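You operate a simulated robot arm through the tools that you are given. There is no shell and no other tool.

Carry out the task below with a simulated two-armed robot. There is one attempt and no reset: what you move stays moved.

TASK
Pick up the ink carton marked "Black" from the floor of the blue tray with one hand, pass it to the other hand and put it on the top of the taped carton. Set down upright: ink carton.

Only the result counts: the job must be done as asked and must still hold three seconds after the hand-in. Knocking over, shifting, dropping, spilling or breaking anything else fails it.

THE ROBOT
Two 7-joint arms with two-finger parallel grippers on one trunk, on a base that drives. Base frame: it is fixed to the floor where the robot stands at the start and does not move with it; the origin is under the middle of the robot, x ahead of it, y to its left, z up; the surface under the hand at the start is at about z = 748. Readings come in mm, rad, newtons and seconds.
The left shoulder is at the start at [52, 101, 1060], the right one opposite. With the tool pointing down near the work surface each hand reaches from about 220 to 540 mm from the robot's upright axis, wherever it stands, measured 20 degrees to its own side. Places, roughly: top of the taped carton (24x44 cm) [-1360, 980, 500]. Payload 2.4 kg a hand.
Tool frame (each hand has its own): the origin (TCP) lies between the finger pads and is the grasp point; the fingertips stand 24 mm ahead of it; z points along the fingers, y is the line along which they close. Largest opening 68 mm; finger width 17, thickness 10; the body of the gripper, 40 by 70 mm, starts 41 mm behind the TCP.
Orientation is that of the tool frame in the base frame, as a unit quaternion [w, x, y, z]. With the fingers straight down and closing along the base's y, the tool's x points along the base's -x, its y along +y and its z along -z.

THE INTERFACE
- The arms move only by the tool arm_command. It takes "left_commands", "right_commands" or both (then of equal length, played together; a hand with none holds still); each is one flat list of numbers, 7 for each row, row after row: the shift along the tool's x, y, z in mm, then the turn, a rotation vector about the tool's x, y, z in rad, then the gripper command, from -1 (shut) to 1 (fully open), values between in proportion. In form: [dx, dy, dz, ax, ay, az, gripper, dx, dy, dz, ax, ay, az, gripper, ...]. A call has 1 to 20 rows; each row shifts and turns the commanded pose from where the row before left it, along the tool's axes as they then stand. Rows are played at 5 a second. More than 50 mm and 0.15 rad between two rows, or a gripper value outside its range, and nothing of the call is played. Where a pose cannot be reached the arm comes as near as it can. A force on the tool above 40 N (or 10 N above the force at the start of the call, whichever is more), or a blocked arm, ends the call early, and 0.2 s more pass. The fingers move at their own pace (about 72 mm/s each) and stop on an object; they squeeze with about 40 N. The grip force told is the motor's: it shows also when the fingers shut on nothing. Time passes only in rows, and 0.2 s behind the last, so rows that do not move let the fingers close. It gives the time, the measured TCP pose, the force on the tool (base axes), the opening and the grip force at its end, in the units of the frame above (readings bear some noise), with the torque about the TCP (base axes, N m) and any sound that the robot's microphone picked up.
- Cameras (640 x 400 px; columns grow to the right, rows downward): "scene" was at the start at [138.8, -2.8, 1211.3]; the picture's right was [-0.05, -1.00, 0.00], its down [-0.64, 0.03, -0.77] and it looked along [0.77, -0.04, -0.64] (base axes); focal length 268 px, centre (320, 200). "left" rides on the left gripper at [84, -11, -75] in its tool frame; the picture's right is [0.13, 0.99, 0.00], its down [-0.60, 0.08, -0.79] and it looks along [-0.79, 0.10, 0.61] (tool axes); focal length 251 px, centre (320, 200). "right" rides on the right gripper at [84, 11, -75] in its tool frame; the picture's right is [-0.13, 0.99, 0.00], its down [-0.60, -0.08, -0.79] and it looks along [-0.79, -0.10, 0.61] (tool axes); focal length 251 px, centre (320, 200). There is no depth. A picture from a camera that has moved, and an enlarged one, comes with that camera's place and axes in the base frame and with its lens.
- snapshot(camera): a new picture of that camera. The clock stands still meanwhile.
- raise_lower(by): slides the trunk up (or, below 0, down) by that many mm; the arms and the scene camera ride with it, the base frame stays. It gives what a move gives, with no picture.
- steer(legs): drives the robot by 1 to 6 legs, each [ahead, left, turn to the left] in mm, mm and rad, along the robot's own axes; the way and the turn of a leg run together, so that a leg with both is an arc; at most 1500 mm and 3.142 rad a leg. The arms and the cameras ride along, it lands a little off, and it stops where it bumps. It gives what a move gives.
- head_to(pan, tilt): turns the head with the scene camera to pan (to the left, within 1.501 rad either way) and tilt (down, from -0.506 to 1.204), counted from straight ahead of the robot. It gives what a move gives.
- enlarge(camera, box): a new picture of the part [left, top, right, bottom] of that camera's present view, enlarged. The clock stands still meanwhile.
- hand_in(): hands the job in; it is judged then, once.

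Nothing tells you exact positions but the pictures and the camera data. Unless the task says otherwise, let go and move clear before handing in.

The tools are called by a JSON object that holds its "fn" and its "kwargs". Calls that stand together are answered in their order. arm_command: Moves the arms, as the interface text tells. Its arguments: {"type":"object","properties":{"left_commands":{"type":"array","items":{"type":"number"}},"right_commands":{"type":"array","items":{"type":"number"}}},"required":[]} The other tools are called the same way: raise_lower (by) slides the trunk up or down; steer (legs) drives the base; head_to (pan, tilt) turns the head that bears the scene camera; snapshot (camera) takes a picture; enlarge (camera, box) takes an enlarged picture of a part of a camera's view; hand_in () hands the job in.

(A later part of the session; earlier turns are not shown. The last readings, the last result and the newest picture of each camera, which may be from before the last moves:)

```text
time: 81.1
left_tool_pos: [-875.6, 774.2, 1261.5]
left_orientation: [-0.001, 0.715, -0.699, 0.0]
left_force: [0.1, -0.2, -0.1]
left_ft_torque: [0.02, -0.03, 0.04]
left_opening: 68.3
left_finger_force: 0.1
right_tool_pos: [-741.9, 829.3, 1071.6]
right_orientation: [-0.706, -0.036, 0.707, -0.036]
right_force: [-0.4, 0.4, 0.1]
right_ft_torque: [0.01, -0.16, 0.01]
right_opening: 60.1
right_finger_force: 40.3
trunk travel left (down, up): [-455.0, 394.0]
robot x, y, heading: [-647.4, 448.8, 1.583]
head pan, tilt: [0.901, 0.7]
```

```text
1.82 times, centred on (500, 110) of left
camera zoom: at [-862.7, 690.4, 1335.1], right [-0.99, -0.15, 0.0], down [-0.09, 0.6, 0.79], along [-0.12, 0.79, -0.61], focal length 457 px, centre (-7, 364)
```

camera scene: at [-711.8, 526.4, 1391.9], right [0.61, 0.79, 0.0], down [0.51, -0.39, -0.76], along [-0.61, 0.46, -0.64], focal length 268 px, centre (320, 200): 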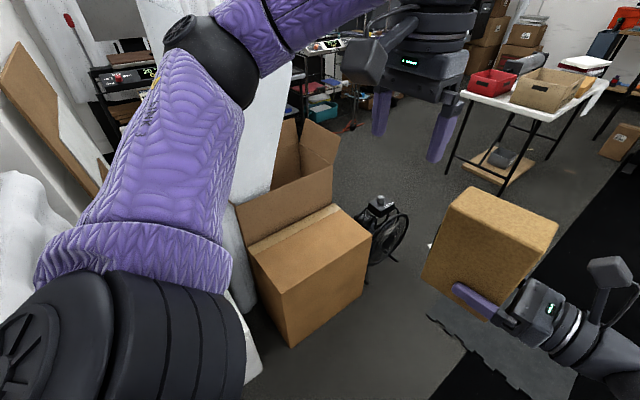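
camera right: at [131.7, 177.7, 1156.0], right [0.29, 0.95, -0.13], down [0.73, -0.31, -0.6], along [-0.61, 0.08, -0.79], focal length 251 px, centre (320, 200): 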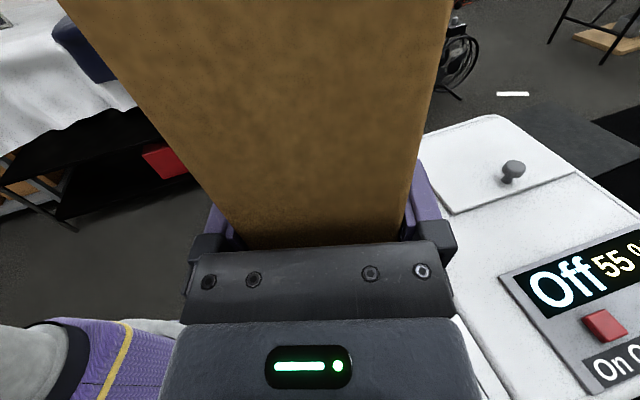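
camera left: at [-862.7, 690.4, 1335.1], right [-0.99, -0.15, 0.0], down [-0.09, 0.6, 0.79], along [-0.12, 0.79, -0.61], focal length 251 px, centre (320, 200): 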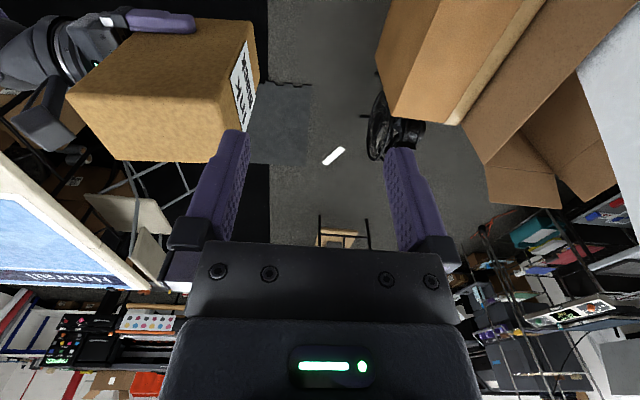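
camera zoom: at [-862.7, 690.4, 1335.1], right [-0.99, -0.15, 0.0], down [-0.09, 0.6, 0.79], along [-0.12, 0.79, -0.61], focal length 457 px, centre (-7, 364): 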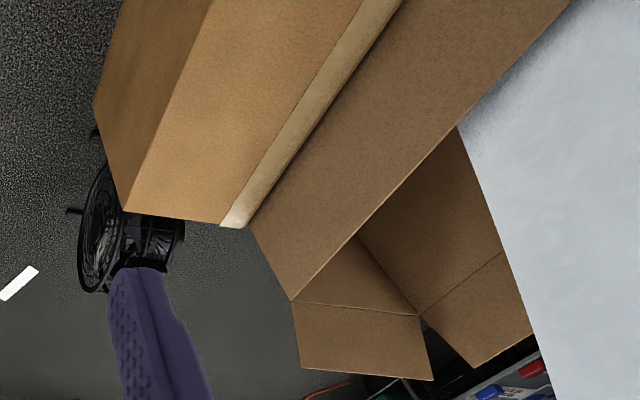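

The top of the taped carton runs x ≈ −1215…−1455, y ≈ 747…1192; behind it rises a flap of an open carton near x ≈ −1480. I'll now turn the right hand to point more forward so that its wrist stays outside the carton when placing.

{"fn": "arm_command", "kwargs": {"right_commands": [0, -3.6, -41.5, 0, 0, 0, -1, 0, -3.6, -41.5, 0, 0, 0, -1, 0, -3.6, -41.5, 0, 0, 0, -1, 0, 0, 0, -0.14, 0, 0, -1, 0, 0, 0, -0.14, 0, 0, -1, 0, 0, 0, -0.14, 0, 0, -1, 0, 0, 0, -0.14, 0, 0, -1, 0, 0, 0, -0.14, 0, 0, -1, 0, 0, 0, -0.14, 0, 0, -1, 0, 0, 0, -0.14, 0, 0, -1, 0, 0, 0, -0.14, 0, 0, -1, 0, 0, 0, -0.14, 0, 0, -1, 0, 0, 0, -0.14, 0, 0, -1, 0, 0, 0, 0, 0, 0, -1]}}

{"fn": "head_to", "kwargs": {"pan": -0.2, "tilt": 0.8}}

{"fn": "snapshot", "kwargs": {"camera": "scene"}}

{"fn": "snapshot", "kwargs": {"camera": "left"}}

```text
time: 84.0
left_tool_pos: [-875.8, 774.5, 1261.2]
left_orientation: [-0.002, 0.715, -0.699, 0.001]
left_force: [0.7, 0.1, 0.3]
left_ft_torque: [-0.03, 0.0, 0.0]
left_opening: 68.2
left_finger_force: 0.1
right_tool_pos: [-591.6, 829.5, 1050.0]
right_orientation: [-0.509, 0.368, 0.625, 0.463]
right_force: [-0.7, -0.1, 0.2]
right_ft_torque: [-0.1, -0.05, 0.02]
right_opening: 59.9
right_finger_force: 40.1
trunk travel left (down, up): [-455.0, 394.0]
robot x, y, heading: [-637.7, 447.9, 1.585]
head pan, tilt: [0.901, 0.7]
stopped in row 14 (right hand): the arm was blocked; the commanded pose is now the measured one
```

```text
time: 85.3
left_tool_pos: [-875.2, 773.5, 1260.1]
left_orientation: [0.0, 0.714, -0.7, -0.001]
left_force: [0.2, 0.8, -0.5]
left_ft_torque: [-0.01, 0.0, -0.01]
left_opening: 67.8
left_finger_force: 0.1
right_tool_pos: [-592.4, 829.3, 1049.7]
right_orientation: [-0.51, 0.367, 0.625, 0.463]
right_force: [0.3, -0.8, -0.3]
right_ft_torque: [-0.09, -0.08, -0.03]
right_opening: 59.8
right_finger_force: 40.1
trunk travel left (down, up): [-455.0, 394.0]
robot x, y, heading: [-644.1, 446.5, 1.586]
head pan, tilt: [-0.201, 0.799]
```

```text
taken
camera scene: at [-629.5, 554.0, 1383.7], right [0.98, -0.18, 0.0], down [-0.13, -0.71, -0.7], along [0.13, 0.69, -0.72], focal length 268 px, centre (320, 200)
```

scene: 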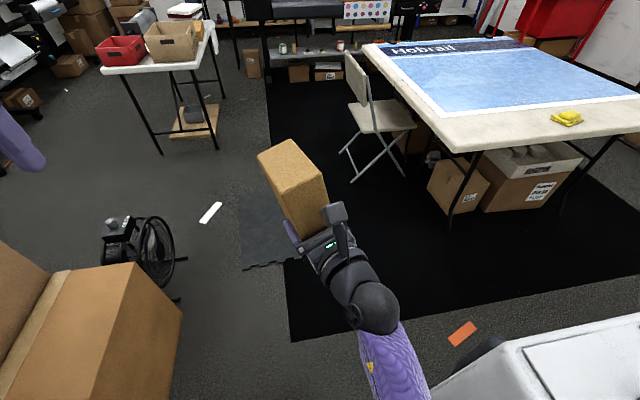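

```text
taken
camera left: at [-862.4, 690.4, 1335.1], right [-0.99, -0.15, 0.0], down [-0.09, 0.6, 0.79], along [-0.12, 0.79, -0.61], focal length 251 px, centre (320, 200)
```

left: 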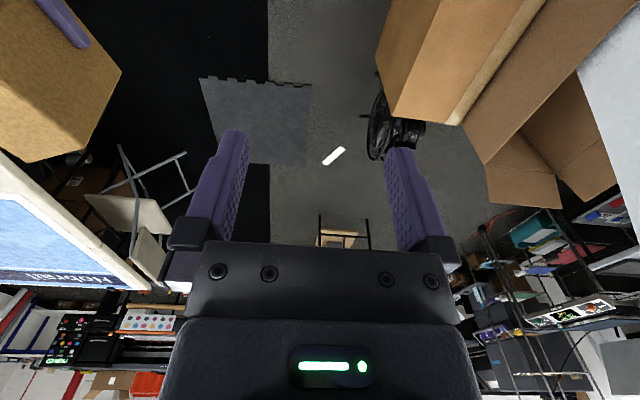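

The arm got blocked near the end of that turn and the carton is tilted by about 12°. I'll turn back partly to about 41° from forward and level the hand; the robot's heading can make up the rest.

{"fn": "arm_command", "kwargs": {"right_commands": [4, 0, 0, 0.147, 0, 0, -1, 4, 0, 0, 0.147, 0, 0, -1, 4, 0, 0, 0.146, 0, 0, -1, 5, 0, 0, 0, 0.067, 0.0825, -1, 5, 0, 0, 0, 0.067, 0.0825, -1, 0, 0, 0, 0, 0, 0, -1]}}

{"fn": "snapshot", "kwargs": {"camera": "scene"}}

```text
time: 86.8
left_tool_pos: [-876.0, 774.9, 1261.1]
left_orientation: [0.0, 0.715, -0.699, 0.0]
left_force: [0.3, -0.1, 0.6]
left_ft_torque: [0.0, 0.02, -0.01]
left_opening: 68.0
left_finger_force: 0.1
right_tool_pos: [-594.3, 830.2, 1072.3]
right_orientation: [0.651, -0.284, -0.646, -0.281]
right_force: [0.3, -0.4, -0.7]
right_ft_torque: [-0.08, -0.05, 0.02]
right_opening: 60.1
right_finger_force: 39.8
trunk travel left (down, up): [-455.0, 394.0]
robot x, y, heading: [-641.5, 445.4, 1.589]
head pan, tilt: [-0.201, 0.799]
```

```text
taken
camera scene: at [-629.3, 554.0, 1383.7], right [0.98, -0.18, 0.0], down [-0.13, -0.71, -0.7], along [0.13, 0.69, -0.72], focal length 268 px, centre (320, 200)
```

scene: 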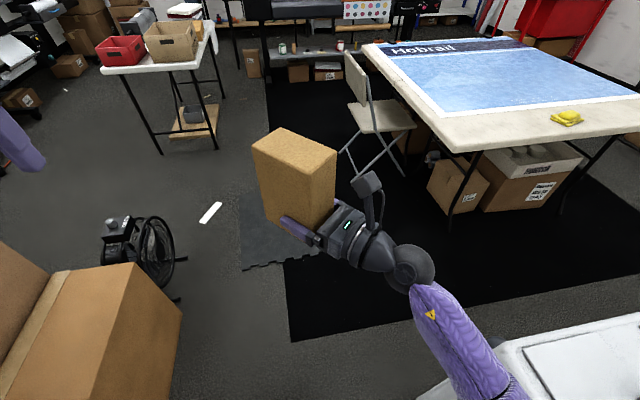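

The hand is level again, pointing about 42° left of forward with the carton upright. I'll drive ahead to about [-795, 823] and turn to face the taped carton (heading ≈ 2.88), still high.

{"fn": "steer", "kwargs": {"legs": [[377, 150, 0], [0, 0, 1.29]]}}

{"fn": "head_to", "kwargs": {"pan": -0.1, "tilt": 0.8}}

{"fn": "snapshot", "kwargs": {"camera": "scene"}}

{"fn": "snapshot", "kwargs": {"camera": "left"}}

{"fn": "snapshot", "kwargs": {"camera": "right"}}

```text
time: 92.5
left_tool_pos: [-1178.9, 689.9, 1260.1]
left_orientation: [0.0, 0.992, -0.129, -0.001]
left_force: [0.1, 0.7, -0.2]
left_ft_torque: [0.02, 0.03, 0.04]
left_opening: 68.2
left_finger_force: 0.1
right_tool_pos: [-1156.1, 973.0, 1071.6]
right_orientation: [0.689, 0.163, -0.687, 0.166]
right_force: [-0.2, -0.3, 0.6]
right_ft_torque: [0.05, -0.1, -0.04]
right_opening: 60.0
right_finger_force: 40.4
trunk travel left (down, up): [-455.0, 394.0]
robot x, y, heading: [-802.2, 821.6, 2.877]
head pan, tilt: [-0.201, 0.799]
```

```text
time: 93.1
left_tool_pos: [-1178.6, 690.6, 1260.1]
left_orientation: [0.0, 0.992, -0.129, -0.001]
left_force: [1.3, -0.6, -0.2]
left_ft_torque: [0.0, 0.03, 0.01]
left_opening: 67.9
left_finger_force: 0.2
right_tool_pos: [-1155.2, 972.7, 1071.7]
right_orientation: [0.688, 0.163, -0.687, 0.166]
right_force: [-0.5, -0.5, -0.3]
right_ft_torque: [0.07, -0.14, 0.04]
right_opening: 60.0
right_finger_force: 40.1
trunk travel left (down, up): [-455.0, 394.0]
robot x, y, heading: [-800.2, 824.6, 2.876]
head pan, tilt: [-0.099, 0.799]
```

```text
taken
camera scene: at [-901.9, 859.8, 1383.7], right [0.35, 0.94, 0.0], down [0.67, -0.25, -0.7], along [-0.65, 0.25, -0.72], focal length 268 px, centre (320, 200)
```

scene: 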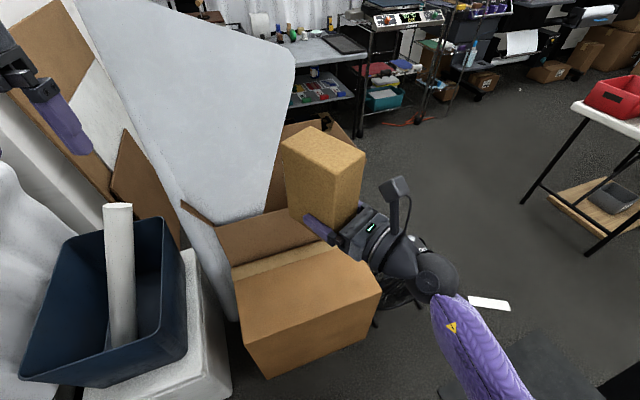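

```text
taken
camera left: at [-1094.8, 679.3, 1335.1], right [-0.13, -0.99, 0.0], down [-0.6, 0.08, 0.79], along [-0.79, 0.1, -0.61], focal length 251 px, centre (320, 200)
```

left: 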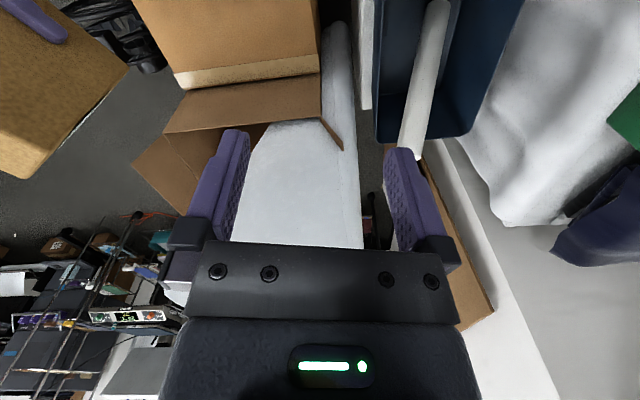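

```text
taken
camera right: at [-1092.8, 1018.0, 1155.1], right [-0.45, 0.88, -0.13], down [0.74, 0.29, -0.61], along [-0.5, -0.37, -0.78], focal length 251 px, centre (320, 200)
```

right: 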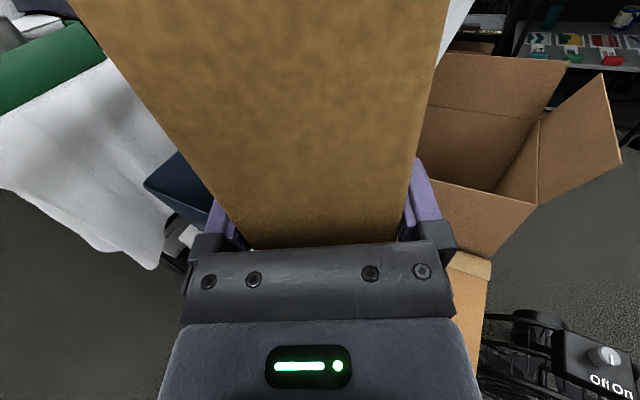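

I'm facing the taped carton; its top is at about z = 490–500, and the spot I want for the ink carton is near [-1325, 985]. The left arm stays clear of the bin, so I'll lower the trunk by 380 mm, leaving the ink carton's bottom around z = 650.

{"fn": "raise_lower", "kwargs": {"by": -380}}

{"fn": "snapshot", "kwargs": {"camera": "scene"}}

{"fn": "snapshot", "kwargs": {"camera": "left"}}

{"fn": "snapshot", "kwargs": {"camera": "right"}}

```text
time: 96.8
left_tool_pos: [-1178.9, 690.4, 880.5]
left_orientation: [0.0, 0.992, -0.13, 0.0]
left_force: [-0.3, -0.4, 0.0]
left_ft_torque: [0.01, -0.02, -0.02]
left_opening: 68.1
left_finger_force: 0.1
right_tool_pos: [-1154.4, 974.2, 692.1]
right_orientation: [0.689, 0.163, -0.686, 0.167]
right_force: [0.2, 0.5, 0.2]
right_ft_torque: [0.09, -0.13, -0.04]
right_opening: 60.2
right_finger_force: 39.9
trunk travel left (down, up): [-75.0, 774.0]
robot x, y, heading: [-802.8, 822.3, 2.876]
head pan, tilt: [-0.099, 0.799]
```

```text
taken
camera scene: at [-985.2, 882.2, 997.0], right [0.35, 0.94, 0.0], down [0.67, -0.25, -0.7], along [-0.65, 0.25, -0.72], focal length 268 px, centre (320, 200)
```

scene: 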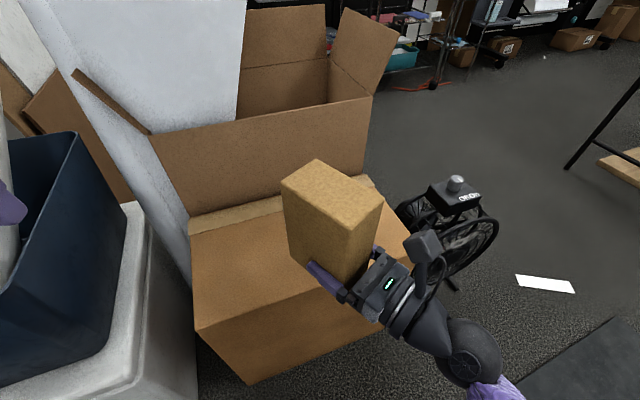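

```text
taken
camera left: at [-1094.6, 679.4, 955.1], right [-0.13, -0.99, 0.0], down [-0.6, 0.08, 0.79], along [-0.79, 0.1, -0.61], focal length 251 px, centre (320, 200)
```

left: 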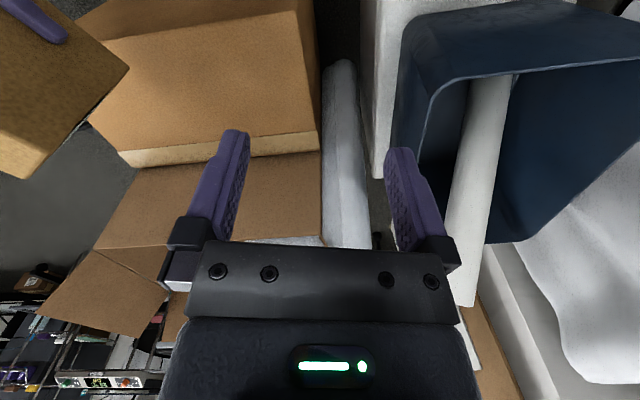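

```text
taken
camera right: at [-1092.6, 1018.0, 775.3], right [-0.45, 0.88, -0.13], down [0.74, 0.29, -0.61], along [-0.5, -0.37, -0.78], focal length 251 px, centre (320, 200)
```

right: 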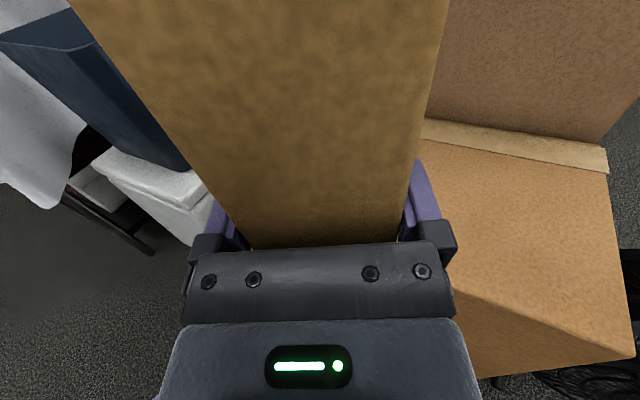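

The ink carton hovers safely above the taped carton, with the back flap well beyond. I'll drive 100 mm closer and 15 mm left.

{"fn": "steer", "kwargs": {"legs": [[100, 18, 0]]}}

{"fn": "snapshot", "kwargs": {"camera": "scene"}}

{"fn": "snapshot", "kwargs": {"camera": "right"}}

```text
time: 98.0
left_tool_pos: [-1281.0, 698.7, 879.5]
left_orientation: [0.0, 0.992, -0.128, 0.0]
left_force: [0.4, -0.2, 0.6]
left_ft_torque: [0.0, 0.0, -0.02]
left_opening: 68.2
left_finger_force: 0.0
right_tool_pos: [-1256.9, 982.6, 691.2]
right_orientation: [0.689, 0.162, -0.687, 0.165]
right_force: [1.1, 0.4, -1.0]
right_ft_torque: [0.06, -0.08, 0.03]
right_opening: 60.0
right_finger_force: 40.0
trunk travel left (down, up): [-75.0, 774.0]
robot x, y, heading: [-905.2, 831.6, 2.88]
head pan, tilt: [-0.099, 0.799]
```

```text
taken
camera scene: at [-1087.1, 891.2, 997.0], right [0.35, 0.94, 0.0], down [0.67, -0.25, -0.7], along [-0.65, 0.25, -0.72], focal length 268 px, centre (320, 200)
```

scene: 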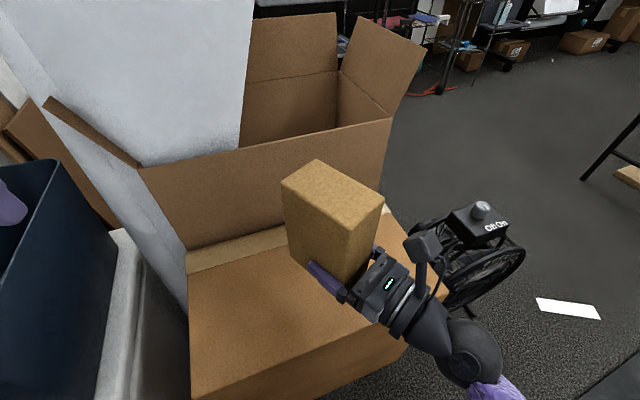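

```text
taken
camera right: at [-1194.5, 1027.2, 775.2], right [-0.45, 0.88, -0.13], down [0.74, 0.28, -0.61], along [-0.5, -0.37, -0.78], focal length 251 px, centre (320, 200)
```

right: 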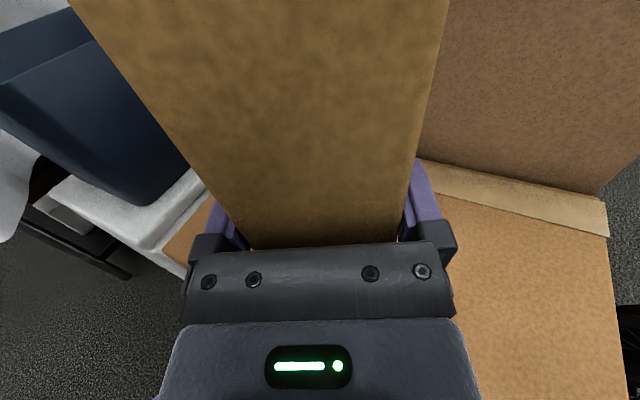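

The taped carton's top is at z ≈ 505 with its near edge at x ≈ −1217, and the ink carton is centred near [-1277, 972]. I'll extend the right arm to centre it at about [-1335, 985], then lower.

{"fn": "arm_command", "kwargs": {"right_commands": [0, 12.4, 15.2, 0, 0, 0, -1, 0, 12.4, 15.2, 0, 0, 0, -1, 0, 12.5, 15.3, 0, 0, 0, -1, 0, 0, 0, 0, 0, 0, -1]}}

{"fn": "raise_lower", "kwargs": {"by": -60}}

{"fn": "snapshot", "kwargs": {"camera": "scene"}}

{"fn": "snapshot", "kwargs": {"camera": "left"}}

```text
time: 99.0
left_tool_pos: [-1281.7, 699.4, 880.6]
left_orientation: [-0.001, 0.992, -0.128, 0.0]
left_force: [0.9, 0.0, 0.8]
left_ft_torque: [0.04, 0.01, -0.01]
left_opening: 68.0
left_finger_force: 0.1
right_tool_pos: [-1315.4, 995.6, 691.3]
right_orientation: [0.688, 0.163, -0.687, 0.167]
right_force: [0.3, 0.3, -0.2]
right_ft_torque: [0.05, -0.11, 0.0]
right_opening: 59.8
right_finger_force: 40.2
trunk travel left (down, up): [-75.0, 774.0]
robot x, y, heading: [-902.7, 830.8, 2.877]
head pan, tilt: [-0.099, 0.799]
```

```text
time: 100.0
left_tool_pos: [-1280.4, 700.3, 821.3]
left_orientation: [0.0, 0.992, -0.128, -0.001]
left_force: [0.2, -0.2, 0.4]
left_ft_torque: [0.03, 0.0, -0.02]
left_opening: 68.4
left_finger_force: 0.0
right_tool_pos: [-1314.1, 996.0, 631.5]
right_orientation: [0.688, 0.163, -0.687, 0.165]
right_force: [0.5, -0.1, -0.5]
right_ft_torque: [0.07, -0.12, 0.01]
right_opening: 59.8
right_finger_force: 39.5
trunk travel left (down, up): [-15.0, 834.0]
robot x, y, heading: [-904.1, 834.3, 2.876]
head pan, tilt: [-0.099, 0.799]
```

```text
taken
camera scene: at [-1108.5, 897.0, 934.1], right [0.35, 0.94, 0.0], down [0.67, -0.25, -0.7], along [-0.65, 0.25, -0.72], focal length 268 px, centre (320, 200)
```

scene: 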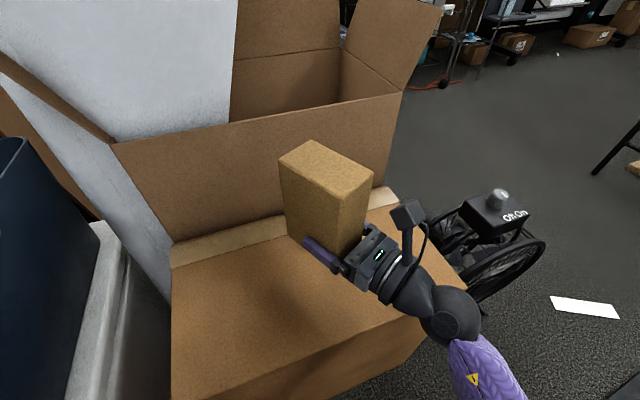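

```text
taken
camera left: at [-1196.7, 688.5, 895.1], right [-0.13, -0.99, 0.0], down [-0.6, 0.08, 0.79], along [-0.79, 0.1, -0.61], focal length 251 px, centre (320, 200)
```

left: 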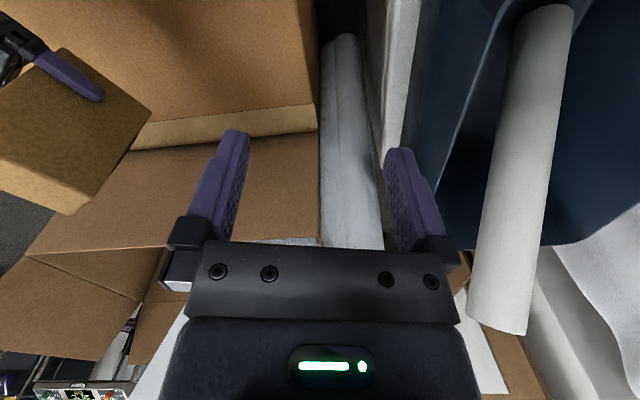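

The ink carton is centred over the top, with its bottom near z ≈ 593. I'll lower it by arm 60 mm, then check the remaining gap.

{"fn": "arm_command", "kwargs": {"right_commands": [-15, 0, 0, 0, 0, 0, -1, -15, 0, 0, 0, 0, 0, -1, -15, 0, 0, 0, 0, 0, -1, -15, 0, 0, 0, 0, 0, -1, 0, 0, 0, 0, 0, 0, -1]}}

{"fn": "enlarge", "kwargs": {"camera": "scene", "box": [220, 100, 500, 340]}}

{"fn": "snapshot", "kwargs": {"camera": "right"}}

```text
time: 101.2
left_tool_pos: [-1281.4, 699.7, 820.7]
left_orientation: [0.0, 0.992, -0.129, -0.001]
left_force: [0.4, -0.2, -0.7]
left_ft_torque: [-0.02, -0.02, 0.01]
left_opening: 67.9
left_finger_force: 0.0
right_tool_pos: [-1315.5, 994.1, 571.0]
right_orientation: [0.688, 0.163, -0.687, 0.167]
right_force: [-0.1, -0.5, -0.2]
right_ft_torque: [0.07, -0.1, 0.01]
right_opening: 59.9
right_finger_force: 39.8
trunk travel left (down, up): [-15.0, 834.0]
robot x, y, heading: [-904.9, 833.2, 2.882]
head pan, tilt: [-0.099, 0.799]
```

```text
1.67 times, centred on (360, 220) of scene
camera zoom: at [-1108.5, 897.0, 934.1], right [0.35, 0.94, 0.0], down [0.67, -0.25, -0.7], along [-0.65, 0.25, -0.72], focal length 447 px, centre (253, 167)
```

zoom: 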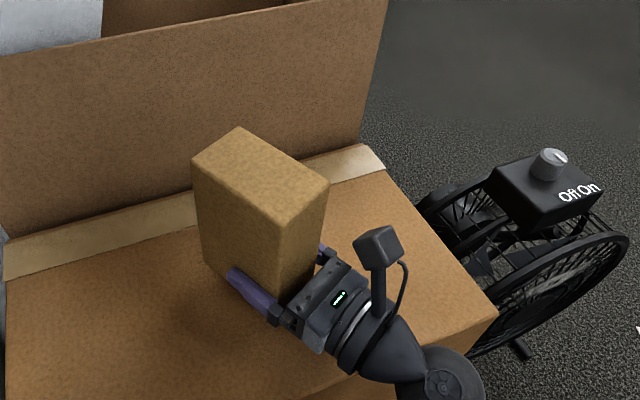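

```text
taken
camera right: at [-1252.2, 1038.7, 654.5], right [-0.45, 0.88, -0.13], down [0.74, 0.28, -0.61], along [-0.5, -0.37, -0.78], focal length 251 px, centre (320, 200)
```

right: 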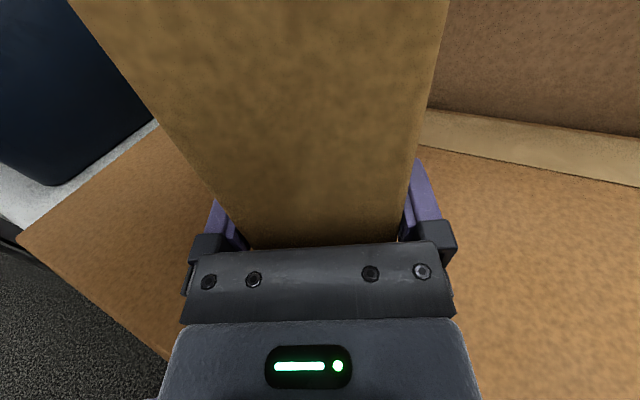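

No contact yet. I'll lower further in small steps, watching the force.

{"fn": "arm_command", "kwargs": {"right_commands": [-8, 0, 0, 0, 0, 0, -1, -7, 0, 0, 0, 0, 0, -1, -3, 0, 0, 0, 0, 0, -1, 0, 0, 0, 0, 0, 0, -1]}}

{"fn": "enlarge", "kwargs": {"camera": "scene", "box": [260, 140, 420, 300]}}

{"fn": "enlarge", "kwargs": {"camera": "left", "box": [0, 0, 240, 240]}}

```text
time: 102.2
left_tool_pos: [-1281.0, 698.9, 820.0]
left_orientation: [-0.001, 0.992, -0.128, -0.001]
left_force: [0.3, 0.0, -0.1]
left_ft_torque: [-0.05, 0.03, -0.02]
left_opening: 67.9
left_finger_force: 0.0
right_tool_pos: [-1314.6, 996.1, 552.4]
right_orientation: [0.688, 0.162, -0.687, 0.166]
right_force: [0.0, 0.5, -0.9]
right_ft_torque: [0.08, -0.09, 0.02]
right_opening: 60.1
right_finger_force: 39.7
trunk travel left (down, up): [-15.0, 834.0]
robot x, y, heading: [-903.6, 831.4, 2.873]
head pan, tilt: [-0.099, 0.799]
```

```text
2.50 times, centred on (340, 220) of scene
camera zoom: at [-1108.5, 897.0, 934.1], right [0.35, 0.94, 0.0], down [0.67, -0.25, -0.7], along [-0.65, 0.25, -0.72], focal length 671 px, centre (270, 150)
```

zoom: 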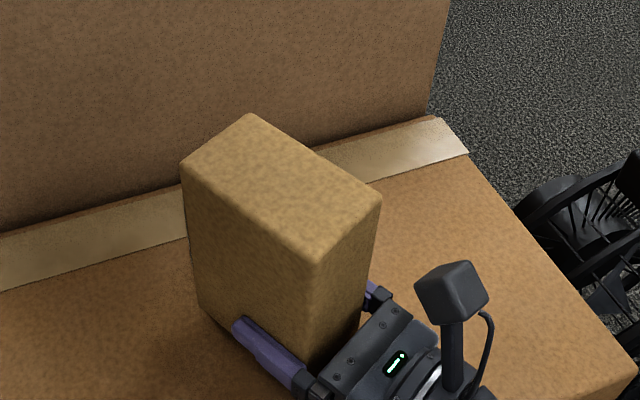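

```text
1.67 times, centred on (120, 120) of left
camera zoom: at [-1196.9, 688.5, 895.0], right [-0.13, -0.99, 0.0], down [-0.6, 0.08, 0.79], along [-0.79, 0.1, -0.61], focal length 419 px, centre (653, 333)
```

zoom: 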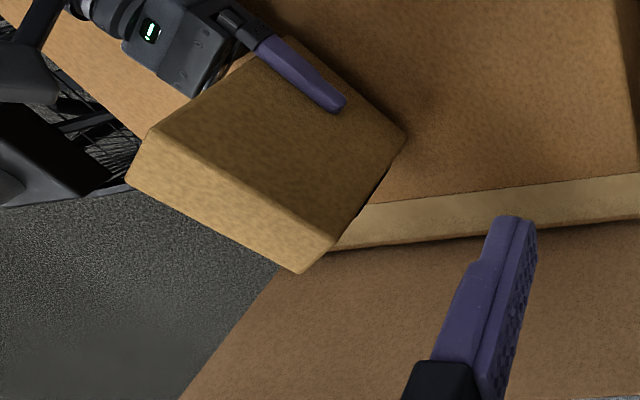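

A soft contact shadow is showing, so the bottom is near the surface. I'll go on in 2–3 mm steps and read the force after each call.

{"fn": "arm_command", "kwargs": {"right_commands": [-3, 0, 0, 0, 0, 0, -1, -2, 0, 0, 0, 0, 0, -1, 0, 0, 0, 0, 0, 0, -1]}}

{"fn": "arm_command", "kwargs": {"right_commands": [-2, 0, 0, 0, 0, 0, -1, 0, 0, 0, 0, 0, 0, -1]}}

```text
time: 103.0
left_tool_pos: [-1280.6, 698.9, 820.3]
left_orientation: [0.0, 0.992, -0.128, -0.001]
left_force: [-0.7, -1.3, -0.8]
left_ft_torque: [-0.01, -0.03, -0.02]
left_opening: 68.2
left_finger_force: 0.1
right_tool_pos: [-1314.0, 995.7, 547.7]
right_orientation: [0.688, 0.162, -0.687, 0.166]
right_force: [-0.2, -0.5, -0.1]
right_ft_torque: [0.09, -0.13, -0.01]
right_opening: 60.0
right_finger_force: 39.9
trunk travel left (down, up): [-15.0, 834.0]
robot x, y, heading: [-902.5, 831.1, 2.879]
head pan, tilt: [-0.099, 0.799]
```

```text
time: 103.6
left_tool_pos: [-1281.6, 699.5, 820.8]
left_orientation: [0.0, 0.992, -0.128, 0.0]
left_force: [0.0, -0.8, 0.1]
left_ft_torque: [0.01, -0.03, 0.0]
left_opening: 67.9
left_finger_force: 0.0
right_tool_pos: [-1314.2, 996.5, 546.0]
right_orientation: [0.688, 0.163, -0.687, 0.166]
right_force: [0.6, 0.2, 0.1]
right_ft_torque: [0.05, -0.11, 0.0]
right_opening: 59.9
right_finger_force: 40.2
trunk travel left (down, up): [-15.0, 834.0]
robot x, y, heading: [-903.8, 831.7, 2.879]
head pan, tilt: [-0.099, 0.799]
```

{"fn": "arm_command", "kwargs": {"right_commands": [-2, 0, 0, 0, 0, 0, -1, 0, 0, 0, 0, 0, 0, -1]}}

{"fn": "arm_command", "kwargs": {"right_commands": [-2, 0, 0, 0, 0, 0, -1, 0, 0, 0, 0, 0, 0, -1]}}

```text
time: 104.2
left_tool_pos: [-1281.4, 699.9, 820.2]
left_orientation: [0.0, 0.992, -0.129, -0.001]
left_force: [0.3, -0.8, -1.5]
left_ft_torque: [0.0, 0.0, -0.03]
left_opening: 67.8
left_finger_force: 0.2
right_tool_pos: [-1313.3, 994.0, 543.7]
right_orientation: [0.689, 0.162, -0.687, 0.165]
right_force: [0.2, 0.4, -0.1]
right_ft_torque: [0.05, -0.11, -0.01]
right_opening: 60.0
right_finger_force: 40.2
trunk travel left (down, up): [-15.0, 834.0]
robot x, y, heading: [-902.6, 830.5, 2.882]
head pan, tilt: [-0.099, 0.799]
```

```text
time: 104.8
left_tool_pos: [-1280.8, 699.9, 820.5]
left_orientation: [0.0, 0.992, -0.129, -0.001]
left_force: [-0.3, 0.0, -1.2]
left_ft_torque: [-0.01, 0.03, -0.01]
left_opening: 68.1
left_finger_force: 0.1
right_tool_pos: [-1314.4, 996.9, 543.3]
right_orientation: [0.688, 0.163, -0.687, 0.167]
right_force: [-0.1, 0.6, 0.3]
right_ft_torque: [0.09, -0.08, -0.01]
right_opening: 60.0
right_finger_force: 40.5
trunk travel left (down, up): [-15.0, 834.0]
robot x, y, heading: [-900.6, 835.5, 2.882]
head pan, tilt: [-0.099, 0.799]
```

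Still no contact force at TCP z ≈ 542. I'll check the gap visually.

{"fn": "enlarge", "kwargs": {"camera": "scene", "box": [290, 190, 390, 290]}}

{"fn": "enlarge", "kwargs": {"camera": "left", "box": [40, 0, 170, 110]}}

```text
4.00 times, centred on (340, 240) of scene
camera zoom: at [-1108.5, 897.0, 934.1], right [0.35, 0.94, 0.0], down [0.67, -0.25, -0.7], along [-0.65, 0.25, -0.72], focal length 1074 px, centre (240, 40)
```

zoom: 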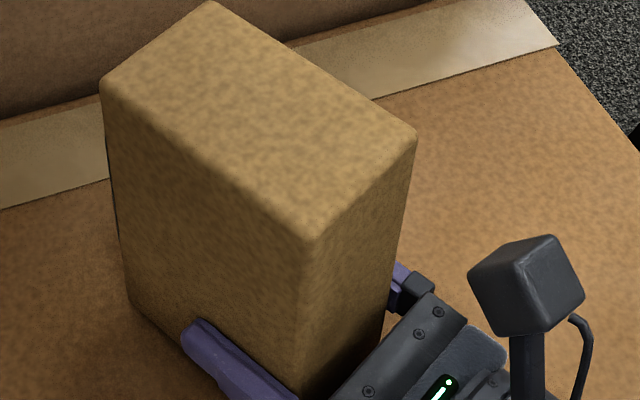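

```text
3.64 times, centred on (105, 55) of left
camera zoom: at [-1196.9, 688.5, 895.0], right [-0.13, -0.99, 0.0], down [-0.6, 0.08, 0.79], along [-0.79, 0.1, -0.61], focal length 914 px, centre (1102, 727)
```

zoom: 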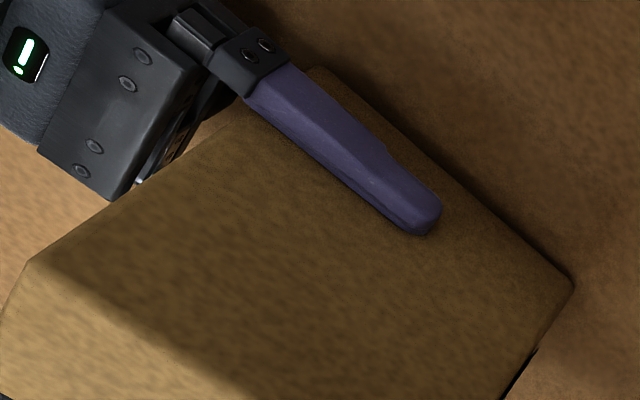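

The gap is very small now. I'll continue in 1.5–2 mm steps until the force shows contact.

{"fn": "arm_command", "kwargs": {"right_commands": [-2, 0, 0, 0, 0, 0, -1, 0, 0, 0, 0, 0, 0, -1]}}

{"fn": "arm_command", "kwargs": {"right_commands": [-1.5, 0, 0, 0, 0, 0, -1, 0, 0, 0, 0, 0, 0, -1]}}

{"fn": "arm_command", "kwargs": {"right_commands": [-1.5, 0, 0, 0, 0, 0, -1, 0, 0, 0, 0, 0, 0, -1]}}

```text
time: 105.4
left_tool_pos: [-1281.6, 699.3, 821.0]
left_orientation: [0.0, 0.992, -0.129, -0.001]
left_force: [0.0, 0.0, -0.2]
left_ft_torque: [0.0, 0.01, -0.04]
left_opening: 67.7
left_finger_force: 0.1
right_tool_pos: [-1314.4, 996.5, 541.2]
right_orientation: [0.689, 0.163, -0.687, 0.165]
right_force: [1.1, 0.6, 2.6]
right_ft_torque: [0.51, -0.66, 0.0]
right_opening: 59.9
right_finger_force: 40.0
trunk travel left (down, up): [-15.0, 834.0]
robot x, y, heading: [-900.4, 830.6, 2.874]
head pan, tilt: [-0.099, 0.799]
```

```text
time: 106.0
left_tool_pos: [-1280.2, 698.8, 822.0]
left_orientation: [0.0, 0.992, -0.128, -0.001]
left_force: [0.4, -0.9, 1.1]
left_ft_torque: [0.01, 0.0, -0.01]
left_opening: 67.8
left_finger_force: 0.0
right_tool_pos: [-1314.1, 997.1, 541.1]
right_orientation: [0.69, 0.162, -0.686, 0.164]
right_force: [-0.3, 1.7, 24.5]
right_ft_torque: [1.32, -2.12, 0.19]
right_opening: 59.8
right_finger_force: 40.4
trunk travel left (down, up): [-15.0, 834.0]
robot x, y, heading: [-902.9, 832.3, 2.879]
head pan, tilt: [-0.099, 0.799]
```

```text
time: 106.4
left_tool_pos: [-1279.1, 698.8, 820.4]
left_orientation: [0.0, 0.992, -0.128, -0.002]
left_force: [-0.6, 0.7, 0.3]
left_ft_torque: [-0.03, -0.04, 0.0]
left_opening: 68.1
left_finger_force: 0.2
right_tool_pos: [-1314.2, 995.6, 542.7]
right_orientation: [0.692, 0.163, -0.684, 0.165]
right_force: [12.7, -2.8, 25.0]
right_ft_torque: [0.98, -2.7, -0.5]
right_opening: 59.9
right_finger_force: 39.7
trunk travel left (down, up): [-15.0, 834.0]
robot x, y, heading: [-907.2, 835.8, 2.877]
head pan, tilt: [-0.099, 0.799]
stopped in row 2 (right hand): the force on the tool passed its limit at 43 N (the readings are from after the stop); the commanded pose is now the measured one
```

The torque shows the contact point about 110 mm behind the TCP, so my wrist is touching the taped carton's near edge rather than the ink carton touching down. I'll lift a few mm and draw the hand back about 30 mm toward me so the wrist clears the edge.

{"fn": "arm_command", "kwargs": {"right_commands": [4, 0, 0, 0, 0, 0, -1, 6, 0, 0, 0, 0, 0, -1, 0, -13.5, -26.8, 0, 0, 0, -1, 0, 0, 0, 0, 0, 0, -1]}}

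{"fn": "snapshot", "kwargs": {"camera": "scene"}}

{"fn": "snapshot", "kwargs": {"camera": "right"}}

```text
time: 107.4
left_tool_pos: [-1281.4, 698.6, 821.0]
left_orientation: [0.0, 0.992, -0.129, -0.001]
left_force: [0.1, -0.1, 0.3]
left_ft_torque: [-0.02, 0.01, 0.03]
left_opening: 68.1
left_finger_force: 0.0
right_tool_pos: [-1282.7, 995.8, 549.8]
right_orientation: [0.691, 0.162, -0.685, 0.165]
right_force: [-0.2, 0.0, 0.3]
right_ft_torque: [0.03, -0.13, -0.01]
right_opening: 59.7
right_finger_force: 40.3
trunk travel left (down, up): [-15.0, 834.0]
robot x, y, heading: [-904.0, 833.4, 2.878]
head pan, tilt: [-0.099, 0.799]
```

```text
taken
camera scene: at [-1108.6, 897.1, 934.1], right [0.35, 0.94, 0.0], down [0.67, -0.25, -0.7], along [-0.65, 0.25, -0.72], focal length 268 px, centre (320, 200)
```

scene: 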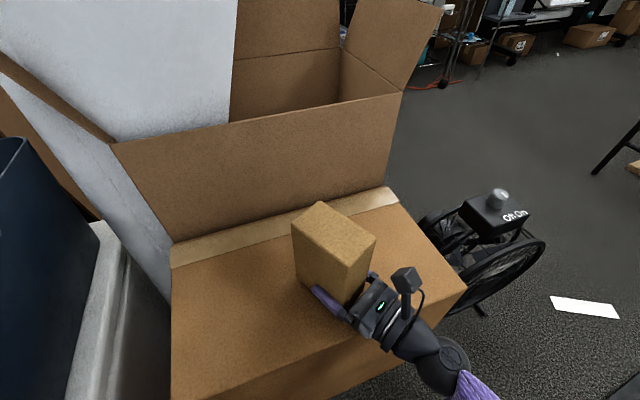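

```text
taken
camera right: at [-1220.6, 1039.9, 632.8], right [-0.45, 0.88, -0.13], down [0.74, 0.28, -0.61], along [-0.5, -0.37, -0.78], focal length 251 px, centre (320, 200)
```

right: 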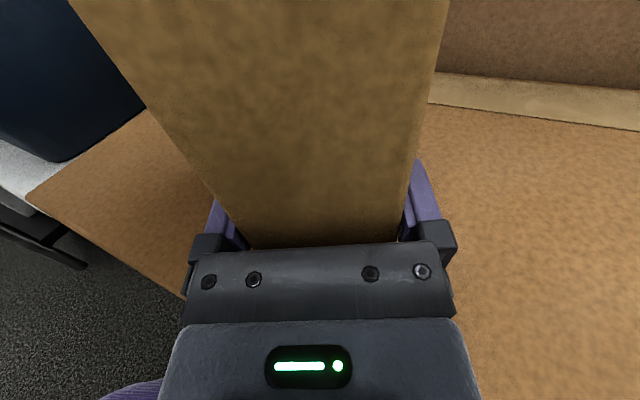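

The wrist now hangs outside the edge and the carton hasn't slipped in the grip. I'll level the hand by half a degree and lower again in small steps.

{"fn": "arm_command", "kwargs": {"right_commands": [-3, 0, 0, 0, -0.009, 0, -1, -3, 0, 0, 0, 0, 0, -1, 0, 0, 0, 0, 0, 0, -1]}}

{"fn": "arm_command", "kwargs": {"right_commands": [-2, 0, 0, 0, 0, 0, -1, 0, 0, 0, 0, 0, 0, -1]}}

{"fn": "arm_command", "kwargs": {"right_commands": [-1.5, 0, 0, 0, 0, 0, -1, 0, 0, 0, 0, 0, 0, -1]}}

```text
time: 108.2
left_tool_pos: [-1281.4, 699.6, 820.2]
left_orientation: [0.0, 0.992, -0.128, -0.001]
left_force: [-0.3, -0.3, 0.0]
left_ft_torque: [-0.01, -0.02, -0.01]
left_opening: 68.2
left_finger_force: 0.0
right_tool_pos: [-1283.7, 995.8, 543.6]
right_orientation: [-0.688, -0.164, 0.688, -0.164]
right_force: [0.6, -0.7, 0.4]
right_ft_torque: [0.05, -0.07, 0.0]
right_opening: 60.0
right_finger_force: 40.1
trunk travel left (down, up): [-15.0, 834.0]
robot x, y, heading: [-902.2, 831.0, 2.876]
head pan, tilt: [-0.099, 0.799]
```

```text
time: 108.8
left_tool_pos: [-1280.6, 700.8, 821.6]
left_orientation: [0.0, 0.992, -0.128, -0.001]
left_force: [0.1, 0.1, -0.7]
left_ft_torque: [0.0, 0.02, -0.01]
left_opening: 68.0
left_finger_force: 0.0
right_tool_pos: [-1283.9, 995.9, 541.2]
right_orientation: [-0.687, -0.163, 0.689, -0.164]
right_force: [0.5, -0.4, 0.2]
right_ft_torque: [0.07, -0.1, -0.04]
right_opening: 59.9
right_finger_force: 39.7
trunk travel left (down, up): [-15.0, 834.0]
robot x, y, heading: [-905.9, 831.1, 2.875]
head pan, tilt: [-0.099, 0.799]
```

```text
time: 109.4
left_tool_pos: [-1280.0, 699.9, 821.8]
left_orientation: [-0.001, 0.992, -0.129, -0.002]
left_force: [-0.3, 0.1, -0.3]
left_ft_torque: [0.0, -0.03, 0.01]
left_opening: 68.0
left_finger_force: 0.1
right_tool_pos: [-1283.8, 995.7, 541.1]
right_orientation: [0.688, 0.164, -0.688, 0.164]
right_force: [4.2, -0.6, 10.1]
right_ft_torque: [0.61, -1.37, -0.13]
right_opening: 60.0
right_finger_force: 39.4
trunk travel left (down, up): [-15.0, 834.0]
robot x, y, heading: [-903.3, 833.3, 2.874]
head pan, tilt: [-0.099, 0.799]
```

Contact came again at the same TCP height (541 mm), which fits the ink carton's bottom (38 mm below the TCP) resting on a flat top at z ≈ 503. I'll check it visually before letting go.

{"fn": "enlarge", "kwargs": {"camera": "scene", "box": [270, 190, 430, 350]}}

{"fn": "enlarge", "kwargs": {"camera": "left", "box": [0, 0, 200, 140]}}

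```text
2.50 times, centred on (350, 270) of scene
camera zoom: at [-1107.5, 896.7, 934.5], right [0.35, 0.93, 0.0], down [0.67, -0.25, -0.7], along [-0.65, 0.25, -0.72], focal length 671 px, centre (245, 25)
```

zoom: 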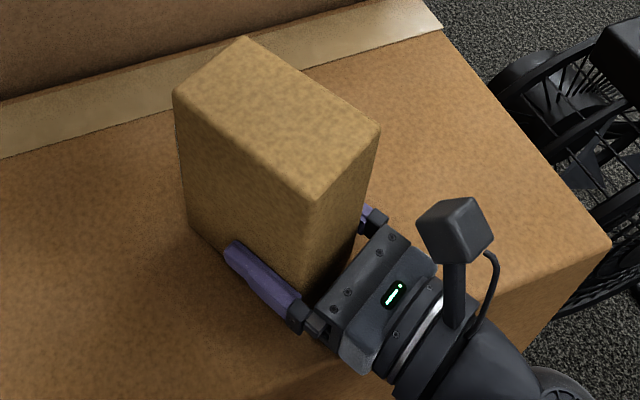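

```text
2.86 times, centred on (100, 70) of left
camera zoom: at [-1196.0, 688.3, 895.5], right [-0.13, -0.99, 0.0], down [-0.6, 0.08, 0.79], along [-0.79, 0.1, -0.61], focal length 718 px, centre (949, 571)
```

zoom: 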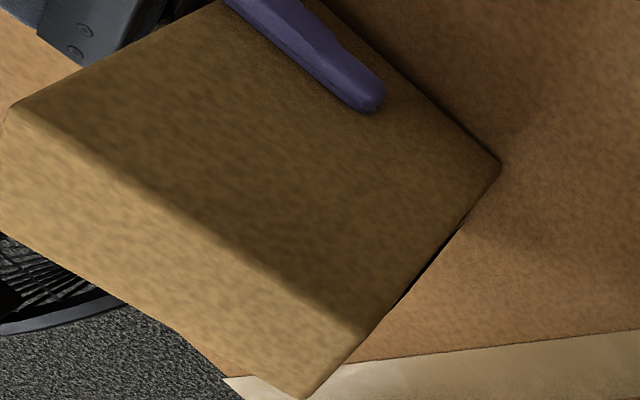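

The bottom corner's pixel position fits a bottom height of about 503–505 mm, so the carton is resting on the top. I'll ease the pressure by half a millimetre and open the right gripper.

{"fn": "arm_command", "kwargs": {"right_commands": [0.6, 0, 0, 0, 0, 0, -1, 0, 0, 0, 0, 0, 0, -1]}}

```text
time: 110.0
left_tool_pos: [-1279.7, 699.6, 820.9]
left_orientation: [0.001, 0.992, -0.128, -0.001]
left_force: [0.6, -0.4, -0.7]
left_ft_torque: [0.02, 0.0, -0.02]
left_opening: 68.3
left_finger_force: 0.1
right_tool_pos: [-1283.5, 995.9, 541.9]
right_orientation: [-0.688, -0.164, 0.688, -0.164]
right_force: [1.2, -2.6, 7.2]
right_ft_torque: [0.39, -0.77, -0.21]
right_opening: 59.8
right_finger_force: 39.7
trunk travel left (down, up): [-15.0, 834.0]
robot x, y, heading: [-905.0, 830.5, 2.875]
head pan, tilt: [-0.099, 0.799]
```

The carton is lightly supported. I'll open the right gripper now.

{"fn": "arm_command", "kwargs": {"right_commands": [0, 0, 0, 0, 0, 0, 0.85, 0, 0, 0, 0, 0, 0, 1, 0, 0, 0, 0, 0, 0, 1, 0, 0, 0, 0, 0, 0, 1]}}

{"fn": "enlarge", "kwargs": {"camera": "scene", "box": [270, 190, 430, 350]}}

{"fn": "snapshot", "kwargs": {"camera": "right"}}

```text
time: 111.0
left_tool_pos: [-1281.3, 698.6, 820.8]
left_orientation: [0.0, 0.992, -0.128, -0.001]
left_force: [-0.5, -0.5, -0.2]
left_ft_torque: [0.02, 0.0, 0.02]
left_opening: 67.9
left_finger_force: 0.0
right_tool_pos: [-1284.4, 995.0, 540.7]
right_orientation: [-0.687, -0.163, 0.688, -0.164]
right_force: [-1.3, -4.5, 7.8]
right_ft_torque: [0.1, -0.3, -0.19]
right_opening: 67.9
right_finger_force: 0.1
trunk travel left (down, up): [-15.0, 834.0]
robot x, y, heading: [-901.9, 832.0, 2.879]
head pan, tilt: [-0.099, 0.799]
```

```text
2.50 times, centred on (350, 270) of scene
camera zoom: at [-1108.0, 896.5, 934.3], right [0.35, 0.94, 0.0], down [0.67, -0.25, -0.7], along [-0.65, 0.25, -0.72], focal length 671 px, centre (245, 25)
```

zoom: 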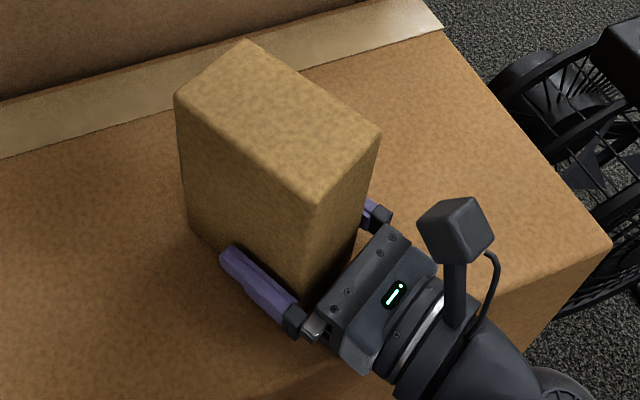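

```text
taken
camera right: at [-1222.0, 1039.6, 625.0], right [-0.45, 0.89, -0.13], down [0.74, 0.29, -0.6], along [-0.5, -0.37, -0.79], focal length 251 px, centre (320, 200)
```

right: 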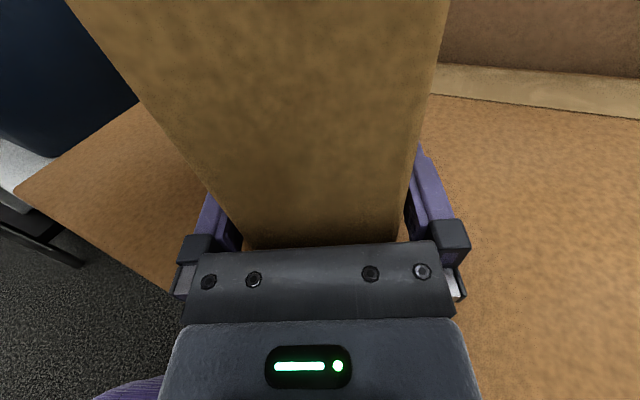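

The carton settled a few mm and stands by itself. I'll raise the open hand 3 mm to free the wrist contact and back straight out.

{"fn": "arm_command", "kwargs": {"right_commands": [3, 0, 0, 0, 0, 0, 1, 0, 0, 0, 0, 0, 0, 1]}}

{"fn": "enlarge", "kwargs": {"camera": "right", "box": [160, 100, 480, 300]}}

```text
time: 111.6
left_tool_pos: [-1281.6, 700.1, 821.1]
left_orientation: [0.0, 0.992, -0.129, -0.001]
left_force: [0.0, -0.7, 0.1]
left_ft_torque: [0.0, -0.02, 0.01]
left_opening: 67.9
left_finger_force: 0.1
right_tool_pos: [-1282.7, 996.4, 544.1]
right_orientation: [-0.687, -0.163, 0.688, -0.164]
right_force: [0.6, 0.2, 0.9]
right_ft_torque: [-0.04, 0.0, -0.04]
right_opening: 68.1
right_finger_force: 0.0
trunk travel left (down, up): [-15.0, 834.0]
robot x, y, heading: [-905.1, 832.2, 2.876]
head pan, tilt: [-0.099, 0.799]
```

```text
2.00 times, centred on (320, 200) of right
camera zoom: at [-1221.9, 1040.4, 628.0], right [-0.45, 0.89, -0.13], down [0.74, 0.29, -0.6], along [-0.5, -0.37, -0.79], focal length 503 px, centre (320, 200)
```

zoom: 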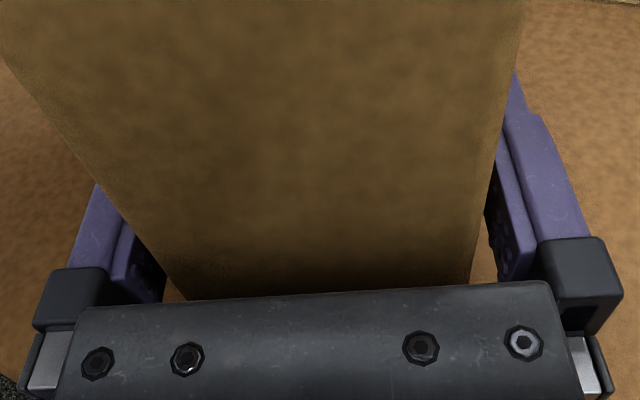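

There is no force, and there are gaps on both sides of the carton. I'll back the hand straight out.

{"fn": "arm_command", "kwargs": {"right_commands": [0, 0, -8, 0, 0, 0, 1, 0, 0, -12, 0, 0, 0, 1, 0, 0, -15, 0, 0, 0, 1, 0, 0, -15, 0, 0, 0, 1, 0, 0, -15, 0, 0, 0, 1, 0, 0, -15, 0, 0, 0, 1, 0, 0, 0, 0, 0, 0, 1]}}

{"fn": "snapshot", "kwargs": {"camera": "scene"}}

{"fn": "snapshot", "kwargs": {"camera": "right"}}

```text
time: 113.2
left_tool_pos: [-1280.5, 699.2, 820.3]
left_orientation: [0.0, 0.992, -0.129, -0.001]
left_force: [-0.2, 0.6, -0.6]
left_ft_torque: [0.02, -0.01, 0.06]
left_opening: 68.2
left_finger_force: 0.0
right_tool_pos: [-1214.2, 1032.9, 545.0]
right_orientation: [0.688, 0.164, -0.688, 0.164]
right_force: [0.3, 0.5, -0.4]
right_ft_torque: [0.01, 0.01, 0.03]
right_opening: 67.8
right_finger_force: 0.0
trunk travel left (down, up): [-15.0, 834.0]
robot x, y, heading: [-905.3, 830.6, 2.876]
head pan, tilt: [-0.099, 0.799]
```

```text
taken
camera scene: at [-1108.2, 897.0, 934.2], right [0.35, 0.93, 0.0], down [0.67, -0.25, -0.7], along [-0.65, 0.25, -0.72], focal length 268 px, centre (320, 200)
```

scene: 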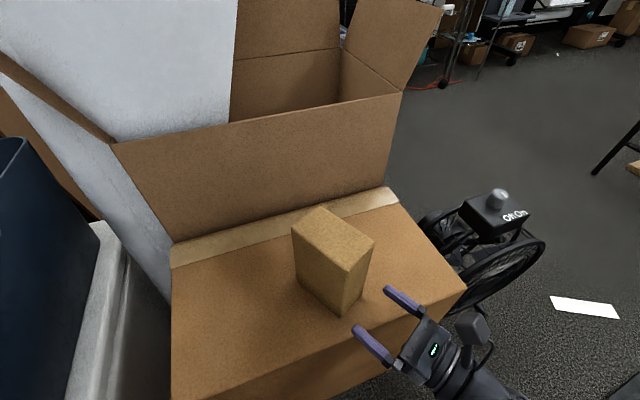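

```text
taken
camera right: at [-1150.6, 1075.7, 628.3], right [-0.45, 0.89, -0.13], down [0.74, 0.29, -0.6], along [-0.5, -0.37, -0.79], focal length 251 px, centre (320, 200)
```

right: 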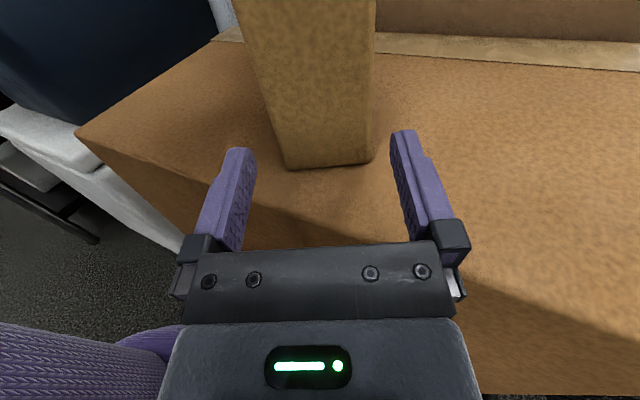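

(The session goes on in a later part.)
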